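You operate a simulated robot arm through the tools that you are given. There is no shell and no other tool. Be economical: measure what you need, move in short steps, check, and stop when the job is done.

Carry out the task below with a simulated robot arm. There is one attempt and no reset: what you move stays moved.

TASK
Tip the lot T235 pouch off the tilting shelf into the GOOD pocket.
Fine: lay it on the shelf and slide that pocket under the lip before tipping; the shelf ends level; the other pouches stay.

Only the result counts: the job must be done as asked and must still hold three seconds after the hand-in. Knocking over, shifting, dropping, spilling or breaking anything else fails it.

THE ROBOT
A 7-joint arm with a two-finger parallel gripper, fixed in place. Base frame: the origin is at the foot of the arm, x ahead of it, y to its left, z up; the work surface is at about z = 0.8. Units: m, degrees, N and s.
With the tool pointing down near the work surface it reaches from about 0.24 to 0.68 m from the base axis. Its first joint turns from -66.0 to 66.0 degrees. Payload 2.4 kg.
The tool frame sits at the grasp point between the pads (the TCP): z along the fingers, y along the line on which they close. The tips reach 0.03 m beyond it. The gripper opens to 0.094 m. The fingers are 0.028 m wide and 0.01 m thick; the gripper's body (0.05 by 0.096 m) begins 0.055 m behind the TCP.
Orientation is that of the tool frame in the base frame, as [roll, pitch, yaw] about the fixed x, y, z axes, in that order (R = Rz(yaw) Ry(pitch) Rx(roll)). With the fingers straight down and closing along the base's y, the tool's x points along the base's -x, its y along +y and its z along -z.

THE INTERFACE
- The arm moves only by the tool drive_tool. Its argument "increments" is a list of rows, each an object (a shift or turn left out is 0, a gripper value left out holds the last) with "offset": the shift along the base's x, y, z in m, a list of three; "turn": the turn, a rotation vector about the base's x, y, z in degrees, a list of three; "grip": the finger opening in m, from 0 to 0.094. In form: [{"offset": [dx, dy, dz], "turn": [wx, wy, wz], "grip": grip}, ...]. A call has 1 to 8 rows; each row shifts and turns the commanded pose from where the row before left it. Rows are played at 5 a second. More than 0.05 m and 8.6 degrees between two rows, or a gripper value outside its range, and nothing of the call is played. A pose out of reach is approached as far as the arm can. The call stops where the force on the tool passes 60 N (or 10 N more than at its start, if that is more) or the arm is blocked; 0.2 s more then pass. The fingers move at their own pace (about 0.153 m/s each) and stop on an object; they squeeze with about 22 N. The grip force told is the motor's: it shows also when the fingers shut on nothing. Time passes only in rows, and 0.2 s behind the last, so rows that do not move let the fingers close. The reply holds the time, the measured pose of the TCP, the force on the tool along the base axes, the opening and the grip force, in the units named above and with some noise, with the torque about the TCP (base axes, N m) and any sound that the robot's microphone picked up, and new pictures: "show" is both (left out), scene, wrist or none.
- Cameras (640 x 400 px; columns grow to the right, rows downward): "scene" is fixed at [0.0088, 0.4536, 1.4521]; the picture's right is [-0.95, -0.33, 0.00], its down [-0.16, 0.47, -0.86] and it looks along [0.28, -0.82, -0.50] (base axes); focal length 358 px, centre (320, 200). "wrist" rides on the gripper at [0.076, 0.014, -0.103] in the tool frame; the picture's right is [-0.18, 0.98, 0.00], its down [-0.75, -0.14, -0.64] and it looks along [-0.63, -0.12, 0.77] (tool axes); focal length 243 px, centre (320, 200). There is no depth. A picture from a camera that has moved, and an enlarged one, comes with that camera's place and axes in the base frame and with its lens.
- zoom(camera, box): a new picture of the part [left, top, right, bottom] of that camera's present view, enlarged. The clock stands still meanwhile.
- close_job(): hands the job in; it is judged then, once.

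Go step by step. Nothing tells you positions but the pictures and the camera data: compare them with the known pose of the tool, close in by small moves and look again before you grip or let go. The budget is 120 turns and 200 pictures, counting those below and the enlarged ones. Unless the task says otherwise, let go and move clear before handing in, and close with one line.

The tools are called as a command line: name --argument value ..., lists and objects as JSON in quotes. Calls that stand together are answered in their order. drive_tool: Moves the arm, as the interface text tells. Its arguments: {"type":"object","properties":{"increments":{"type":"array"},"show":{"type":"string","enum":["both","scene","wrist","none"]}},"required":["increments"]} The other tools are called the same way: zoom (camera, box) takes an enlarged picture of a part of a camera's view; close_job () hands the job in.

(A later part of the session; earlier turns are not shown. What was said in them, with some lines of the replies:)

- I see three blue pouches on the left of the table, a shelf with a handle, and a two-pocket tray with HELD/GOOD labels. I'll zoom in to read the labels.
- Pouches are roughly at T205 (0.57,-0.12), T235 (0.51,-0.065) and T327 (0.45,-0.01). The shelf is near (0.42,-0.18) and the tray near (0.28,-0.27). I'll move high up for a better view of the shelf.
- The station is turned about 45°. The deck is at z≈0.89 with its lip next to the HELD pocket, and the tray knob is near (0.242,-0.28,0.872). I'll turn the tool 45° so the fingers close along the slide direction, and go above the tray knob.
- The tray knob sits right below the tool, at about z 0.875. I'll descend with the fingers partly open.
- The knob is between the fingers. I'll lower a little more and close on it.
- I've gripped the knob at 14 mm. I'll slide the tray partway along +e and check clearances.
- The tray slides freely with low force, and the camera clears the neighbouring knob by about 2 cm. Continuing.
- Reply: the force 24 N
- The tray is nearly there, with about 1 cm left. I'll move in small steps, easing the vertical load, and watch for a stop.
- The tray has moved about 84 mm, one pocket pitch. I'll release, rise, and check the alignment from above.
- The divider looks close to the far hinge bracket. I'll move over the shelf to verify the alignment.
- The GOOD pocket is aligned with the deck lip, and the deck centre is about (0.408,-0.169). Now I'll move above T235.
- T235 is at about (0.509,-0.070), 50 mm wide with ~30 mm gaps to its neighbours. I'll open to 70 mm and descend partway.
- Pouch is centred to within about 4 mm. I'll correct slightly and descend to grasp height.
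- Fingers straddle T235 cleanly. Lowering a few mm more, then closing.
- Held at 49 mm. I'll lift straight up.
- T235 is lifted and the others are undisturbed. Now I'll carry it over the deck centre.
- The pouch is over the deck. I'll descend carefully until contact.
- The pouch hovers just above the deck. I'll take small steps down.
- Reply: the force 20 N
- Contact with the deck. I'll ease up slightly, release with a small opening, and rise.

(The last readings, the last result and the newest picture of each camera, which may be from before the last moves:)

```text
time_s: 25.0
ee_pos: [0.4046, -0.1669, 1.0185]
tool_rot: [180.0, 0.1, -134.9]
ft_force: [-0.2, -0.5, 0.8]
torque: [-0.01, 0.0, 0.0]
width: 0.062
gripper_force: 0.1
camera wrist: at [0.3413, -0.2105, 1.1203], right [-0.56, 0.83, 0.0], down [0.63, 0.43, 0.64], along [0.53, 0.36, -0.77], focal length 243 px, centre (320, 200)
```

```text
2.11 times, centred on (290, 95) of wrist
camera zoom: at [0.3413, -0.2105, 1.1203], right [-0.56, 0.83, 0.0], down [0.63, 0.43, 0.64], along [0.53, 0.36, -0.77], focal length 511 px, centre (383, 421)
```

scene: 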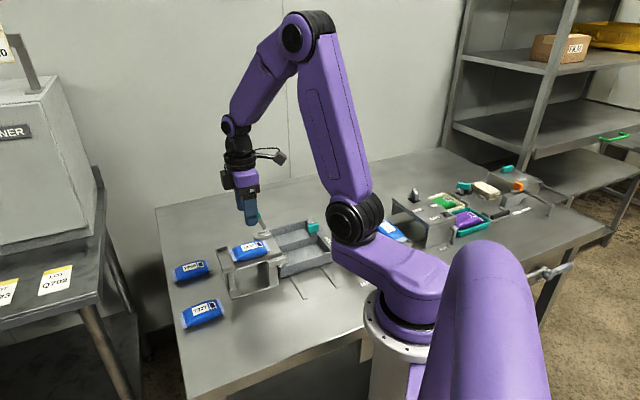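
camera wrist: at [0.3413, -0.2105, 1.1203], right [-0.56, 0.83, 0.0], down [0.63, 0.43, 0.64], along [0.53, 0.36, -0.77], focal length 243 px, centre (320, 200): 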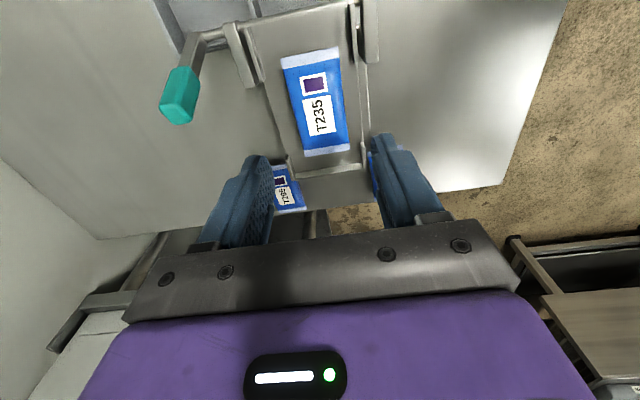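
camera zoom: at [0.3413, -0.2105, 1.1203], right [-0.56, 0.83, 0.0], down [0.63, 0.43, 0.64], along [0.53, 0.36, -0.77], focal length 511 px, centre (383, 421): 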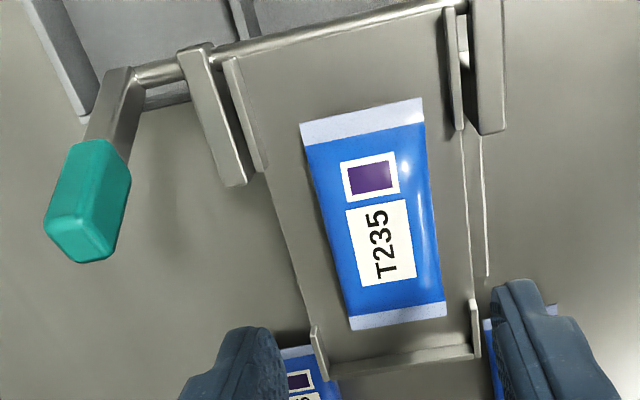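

T235 lies on the deck, facing the lip. The lever knob is at about (0.438,-0.260,0.946); I'll move above it.

drive_tool --increments '[{"offset": [0.0, -0.0, 0.03], "grip": 0.056}, {"offset": [0.012, -0.031, 0.0]}, {"offset": [0.011, -0.031, 0]}, {"offset": [0.011, -0.031, 0]}, {}]'

zoom --camera "wrist" --box '[200, 0, 440, 190]'

```text
time_s: 26.2
ee_pos: [0.4375, -0.2612, 1.0484]
tool_rot: [-180.0, -0.1, -135.0]
ft_force: [-0.5, 0.5, 0.2]
torque: [-0.04, -0.02, 0.0]
width: 0.0562
gripper_force: 0.1
camera wrist: at [0.3746, -0.3044, 1.1521], right [-0.56, 0.83, 0.0], down [0.63, 0.43, 0.64], along [0.53, 0.36, -0.77], focal length 243 px, centre (320, 200)
```

scene: 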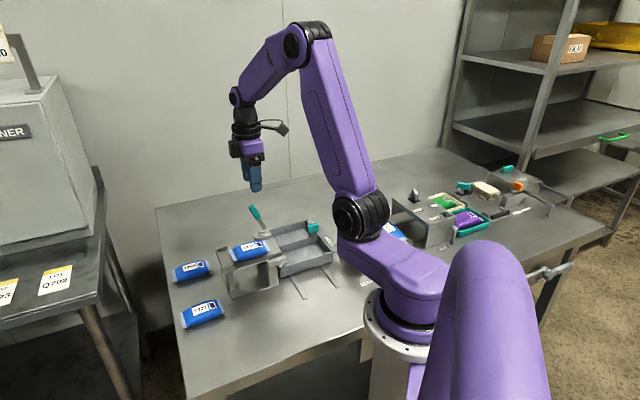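
wrist: 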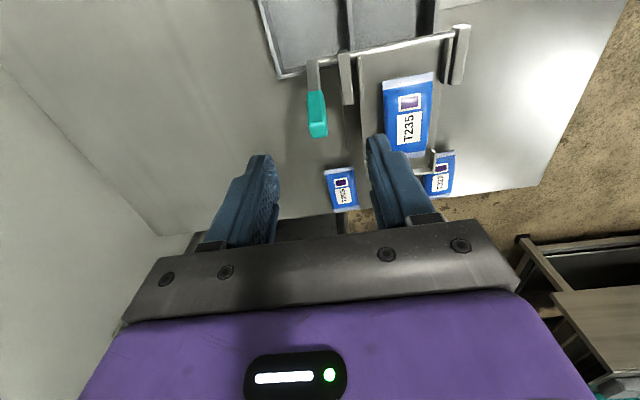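

```text
2.11 times, centred on (320, 95) of wrist
camera zoom: at [0.3746, -0.3044, 1.1521], right [-0.56, 0.83, 0.0], down [0.63, 0.43, 0.64], along [0.53, 0.36, -0.77], focal length 511 px, centre (320, 421)
```

zoom: 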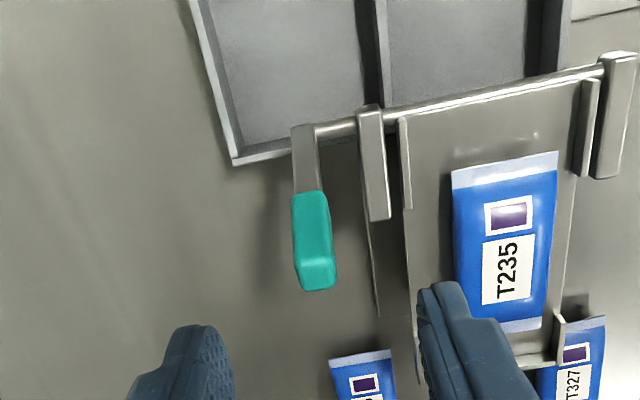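

The knob is centred below. I'll descend to grip it.

drive_tool --increments '[{"offset": [0.002, -0.002, -0.03]}, {"offset": [0, 0, -0.03]}, {"offset": [0, 0, -0.03]}, {}]'

zoom --camera "scene" --box '[200, 150, 340, 280]'

```text
time_s: 27.2
ee_pos: [0.442, -0.2627, 0.9583]
tool_rot: [180.0, 0.0, -135.1]
ft_force: [-0.3, -0.6, 0.5]
torque: [-0.03, 0.03, -0.01]
width: 0.0559
gripper_force: 0.1
camera wrist: at [0.3779, -0.3067, 1.0618], right [-0.56, 0.83, 0.0], down [0.63, 0.43, 0.64], along [0.53, 0.36, -0.77], focal length 243 px, centre (320, 200)
```

scene: 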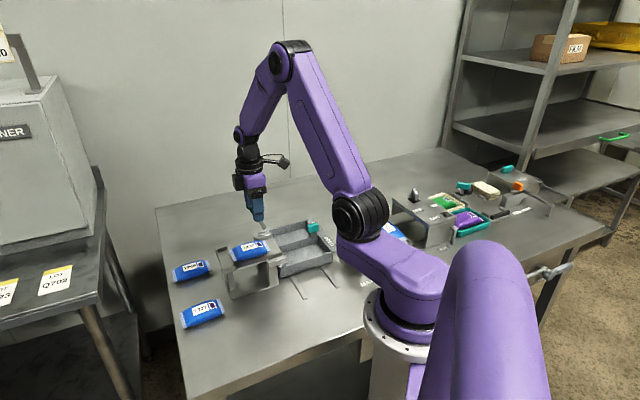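
wrist: 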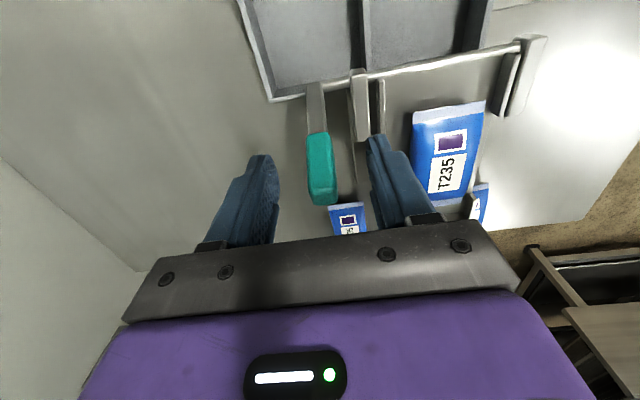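

```text
3.08 times, centred on (270, 215) of scene
camera zoom: at [0.0088, 0.4536, 1.4521], right [-0.95, -0.33, 0.0], down [-0.16, 0.47, -0.86], along [0.28, -0.82, -0.5], focal length 1102 px, centre (474, 154)
```

zoom: 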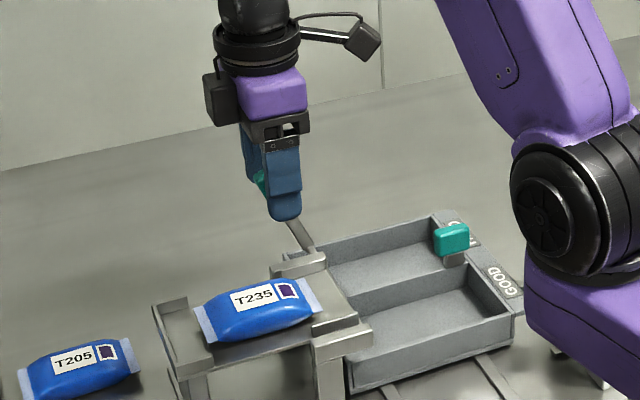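

The knob is between the fingers. I'll lower about 1.5 cm and close.

drive_tool --increments '[{"offset": [0, 0, -0.014]}, {}, {"grip": 0.0}, {}, {}]'

zoom --camera "scene" --box '[200, 150, 340, 280]'

```text
time_s: 28.4
ee_pos: [0.4412, -0.2632, 0.9449]
tool_rot: [179.9, 0.0, -135.0]
ft_force: [-4.9, 4.0, 2.0]
torque: [0.03, -0.13, 0.08]
width: 0.02
gripper_force: 45.3
camera wrist: at [0.3769, -0.3069, 1.0475], right [-0.57, 0.82, 0.0], down [0.63, 0.43, 0.64], along [0.53, 0.36, -0.77], focal length 243 px, centre (320, 200)
```

scene: 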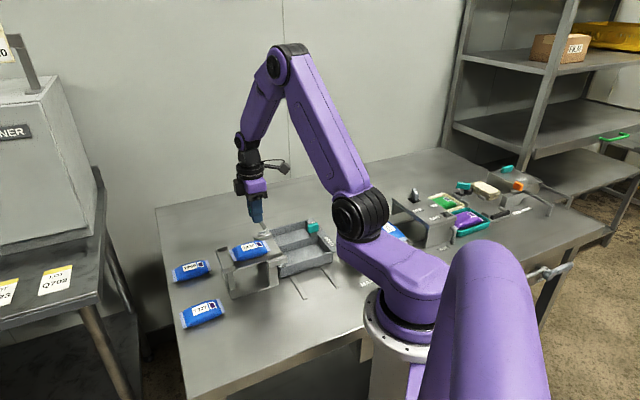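
wrist: 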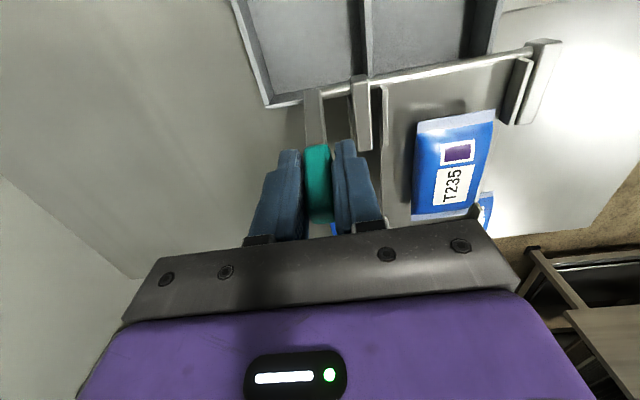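

```text
3.08 times, centred on (270, 215) of scene
camera zoom: at [0.0086, 0.4537, 1.4521], right [-0.95, -0.33, 0.0], down [-0.16, 0.47, -0.86], along [0.28, -0.82, -0.5], focal length 1102 px, centre (474, 154)
```

zoom: 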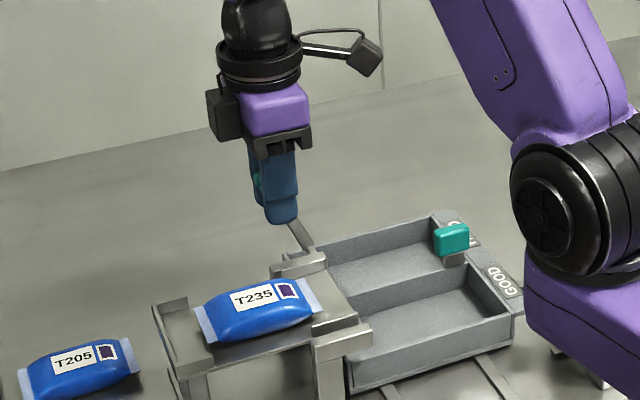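

Knob gripped. I'll tilt the deck about 10° along the arc and check it follows.

drive_tool --increments '[{"offset": [-0.0047, -0.0047, 0.002]}, {"offset": [-0.0048, -0.0048, 0.0014]}, {}]' --show "wrist"

zoom --camera "scene" --box '[200, 150, 340, 280]'

```text
time_s: 29.2
ee_pos: [0.4331, -0.2704, 0.9492]
tool_rot: [179.9, 0.0, -134.8]
ft_force: [4.8, 23.2, 4.5]
torque: [0.7, -0.85, 0.13]
width: 0.02
gripper_force: 45.0
camera wrist: at [0.3695, -0.3145, 1.0516], right [-0.57, 0.82, 0.0], down [0.63, 0.43, 0.64], along [0.53, 0.37, -0.77], focal length 243 px, centre (320, 200)
```

wrist: 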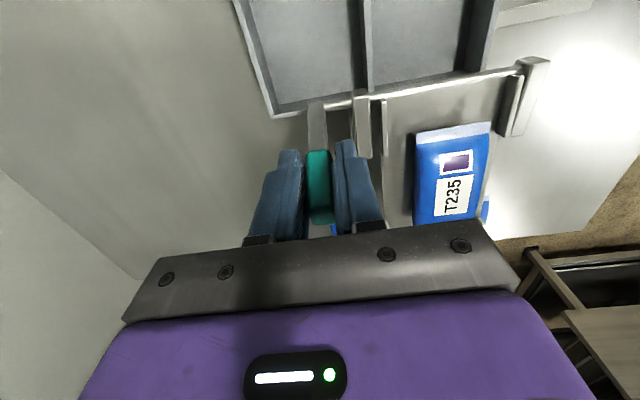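

```text
3.08 times, centred on (270, 215) of scene
camera zoom: at [0.0088, 0.4543, 1.4519], right [-0.95, -0.33, 0.0], down [-0.16, 0.47, -0.87], along [0.28, -0.82, -0.5], focal length 1102 px, centre (474, 154)
```

zoom: 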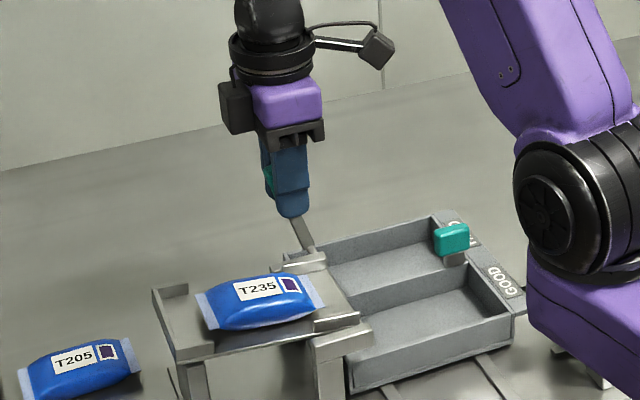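

The deck tilts and the pouch stays put. Torsion is building in the grip, so I'll rotate the tool with the lever as I continue.

drive_tool --increments '[{"offset": [-0.0, -0.0, 0.0], "turn": [4.2, -4.2, 0]}, {"offset": [-0.0049, -0.0049, 0.0008], "turn": [4.2, -4.2, 0]}, {"offset": [-0.0049, -0.0049, 0.0003], "turn": [4.2, -4.2, 0]}, {}]' --show "wrist"

zoom --camera "scene" --box '[200, 150, 340, 280]'

```text
time_s: 30.2
ee_pos: [0.4209, -0.2841, 0.9478]
tool_rot: [179.8, 17.8, -135.2]
ft_force: [-27.2, 6.4, 7.8]
torque: [-0.95, 0.51, 0.19]
width: 0.02
gripper_force: 44.8
camera wrist: at [0.337, -0.3469, 1.0232], right [-0.57, 0.82, 0.06], down [0.47, 0.27, 0.84], along [0.67, 0.51, -0.54], focal length 243 px, centre (320, 200)
```

wrist: 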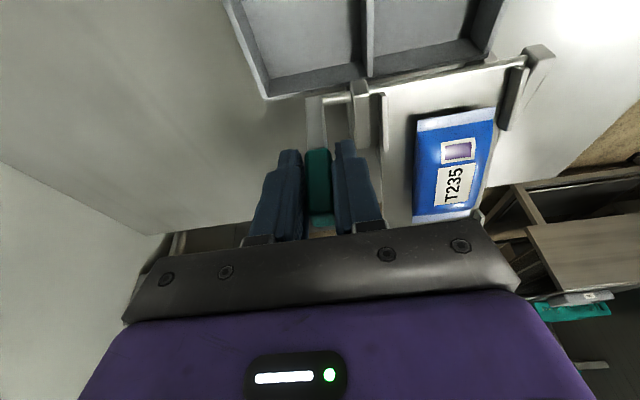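

```text
3.08 times, centred on (270, 215) of scene
camera zoom: at [0.008, 0.4539, 1.4521], right [-0.95, -0.33, 0.0], down [-0.16, 0.47, -0.87], along [0.28, -0.82, -0.5], focal length 1102 px, centre (474, 154)
```

zoom: 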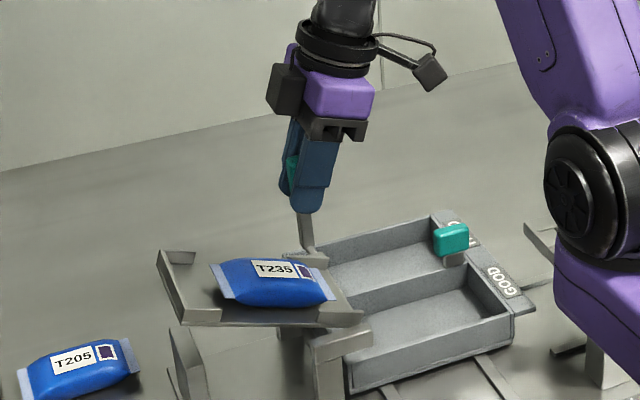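

Tilt is about 20° and the pouch is still holding on the deck. I'll correct a small sideways load and continue slowly to ~30°.

drive_tool --increments '[{"offset": [-0.0013, 0.0007, 0]}, {"offset": [-0.005, -0.0048, -0.0004], "turn": [2.1, -2.1, 0]}, {"offset": [-0.0025, -0.0024, -0.0005], "turn": [1.0, -1.0, 0]}, {}]' --show "wrist"

zoom --camera "scene" --box '[200, 150, 340, 280]'

```text
time_s: 31.2
ee_pos: [0.4158, -0.2878, 0.9488]
tool_rot: [179.9, 22.4, -134.7]
ft_force: [10.0, 12.8, -18.9]
torque: [0.5, -0.54, -0.03]
width: 0.0203
gripper_force: 45.4
camera wrist: at [0.3286, -0.3554, 1.0146], right [-0.58, 0.81, 0.07], down [0.42, 0.22, 0.88], along [0.7, 0.54, -0.47], focal length 243 px, centre (320, 200)
```

wrist: 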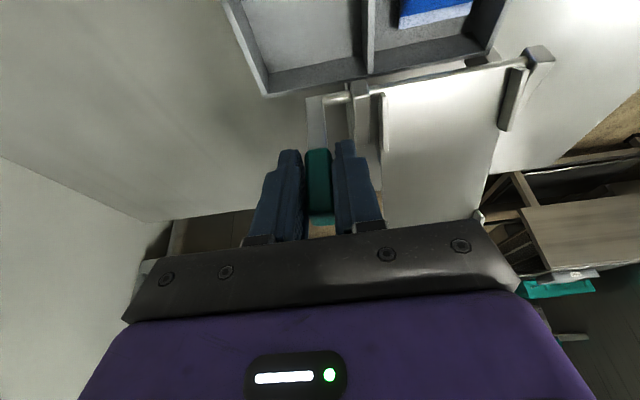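

```text
3.08 times, centred on (270, 215) of scene
camera zoom: at [0.0093, 0.4538, 1.4521], right [-0.95, -0.33, 0.0], down [-0.16, 0.47, -0.86], along [0.28, -0.82, -0.5], focal length 1102 px, centre (474, 154)
```

zoom: 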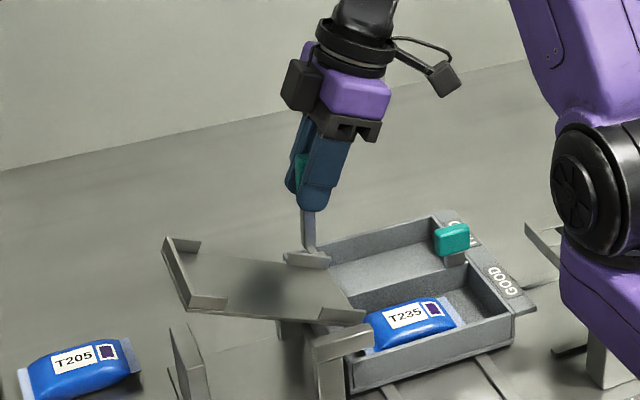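

T235 slid into the GOOD pocket. Now I'll return the deck to level along the reverse arc.

drive_tool --increments '[{"offset": [0.0025, 0.0024, 0.0005], "turn": [-1.0, 1.0, 0]}, {"offset": [0.005, 0.0048, 0.0004], "turn": [-2.1, 2.1, 0]}, {"offset": [0.0049, 0.0047, -0.0003], "turn": [-4.2, 4.2, 0]}, {"offset": [0.005, 0.0048, -0.0008], "turn": [-4.2, 4.2, 0]}, {}]' --show "none"

zoom --camera "scene" --box '[200, 150, 340, 280]'

```text
time_s: 32.4
ee_pos: [0.4307, -0.2737, 0.9482]
tool_rot: [179.9, 5.9, -135.1]
ft_force: [-14.8, 3.8, -5.3]
torque: [-0.59, 0.38, 0.16]
width: 0.0199
gripper_force: 45.2
```

```text
3.08 times, centred on (270, 215) of scene
camera zoom: at [0.0085, 0.4537, 1.4521], right [-0.95, -0.33, 0.0], down [-0.16, 0.47, -0.86], along [0.28, -0.82, -0.5], focal length 1102 px, centre (474, 154)
```

zoom: 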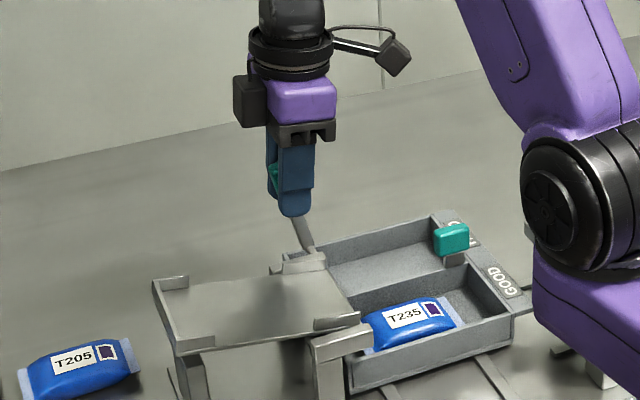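

drive_tool --increments '[{"offset": [0.0049, 0.0046, -0.0012], "turn": [-4.0, 4.0, 0]}, {"offset": [0.0048, 0.0046, -0.0018]}, {"offset": [0.0008, 0.0007, -0.0004]}, {}]' --show "none"

zoom --camera "scene" --box '[200, 150, 340, 280]'

```text
time_s: 33.4
ee_pos: [0.4415, -0.2638, 0.9454]
tool_rot: [179.8, 0.2, -135.2]
ft_force: [-21.8, -6.5, -4.7]
torque: [-0.84, 0.61, 0.16]
width: 0.02
gripper_force: 45.1
```

```text
3.08 times, centred on (270, 215) of scene
camera zoom: at [0.0083, 0.4534, 1.4522], right [-0.95, -0.33, 0.0], down [-0.16, 0.47, -0.86], along [0.28, -0.82, -0.5], focal length 1102 px, centre (474, 154)
```

zoom: 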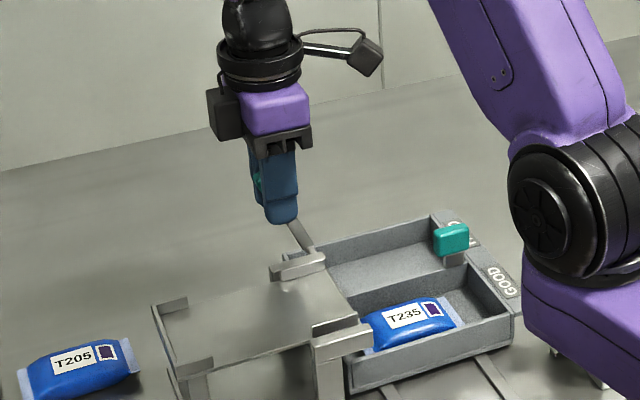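

The knob is back at its starting pose, with the force showing the deck against its stop. I'll release and rise.

drive_tool --increments '[{"offset": [0, 0, 0], "grip": 0.05}, {}, {"offset": [0, 0, 0.03]}, {"offset": [0, 0, 0.04]}, {"offset": [0, 0, 0.045]}, {}]'

zoom --camera "scene" --box '[200, 180, 340, 300]'

zoom --camera "wrist" --box '[200, 0, 500, 190]'

```text
time_s: 34.8
ee_pos: [0.4425, -0.2625, 1.0614]
tool_rot: [180.0, 0.3, -135.0]
ft_force: [1.0, 0.3, 0.0]
torque: [0.01, -0.04, 0.0]
width: 0.05
gripper_force: 0.0
camera wrist: at [0.3777, -0.3068, 1.1631], right [-0.57, 0.82, 0.0], down [0.63, 0.43, 0.65], along [0.53, 0.37, -0.76], focal length 243 px, centre (320, 200)
```

scene: 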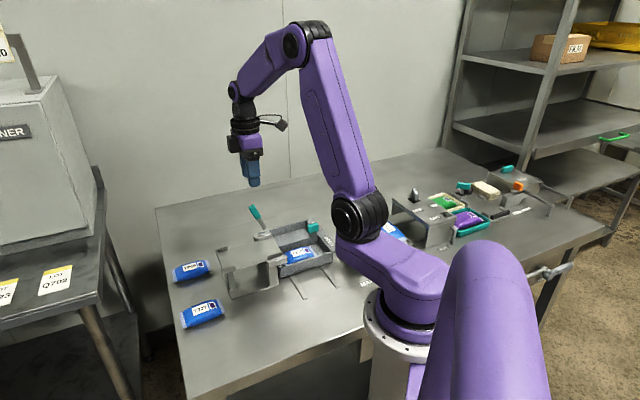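
wrist: 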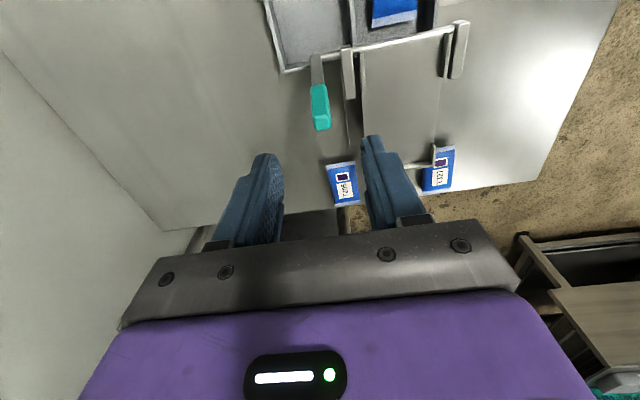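

```text
3.33 times, centred on (270, 240) of scene
camera zoom: at [0.0088, 0.4536, 1.4521], right [-0.95, -0.33, 0.0], down [-0.16, 0.47, -0.86], along [0.28, -0.82, -0.5], focal length 1194 px, centre (487, 67)
```

zoom: 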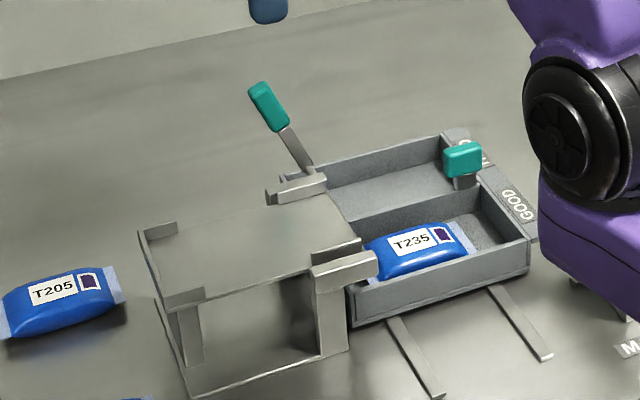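

```text
2.11 times, centred on (350, 95) of wrist
camera zoom: at [0.3777, -0.3068, 1.1631], right [-0.57, 0.82, 0.0], down [0.63, 0.43, 0.65], along [0.53, 0.37, -0.76], focal length 511 px, centre (257, 421)
```

zoom: 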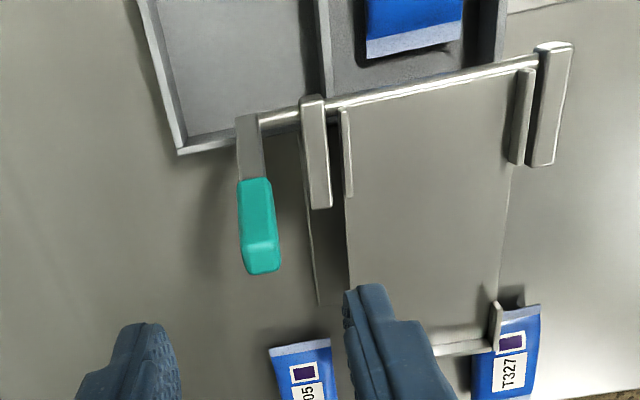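

The deck is level, T235 lies flat in the GOOD pocket, the other pouches are in place, and the arm is clear. Handing in.

close_job

```text
The job is handed in.
```

T235 was tipped off the shelf into the GOOD pocket; the shelf is back level, the other pouches did not move, and the job is handed in.
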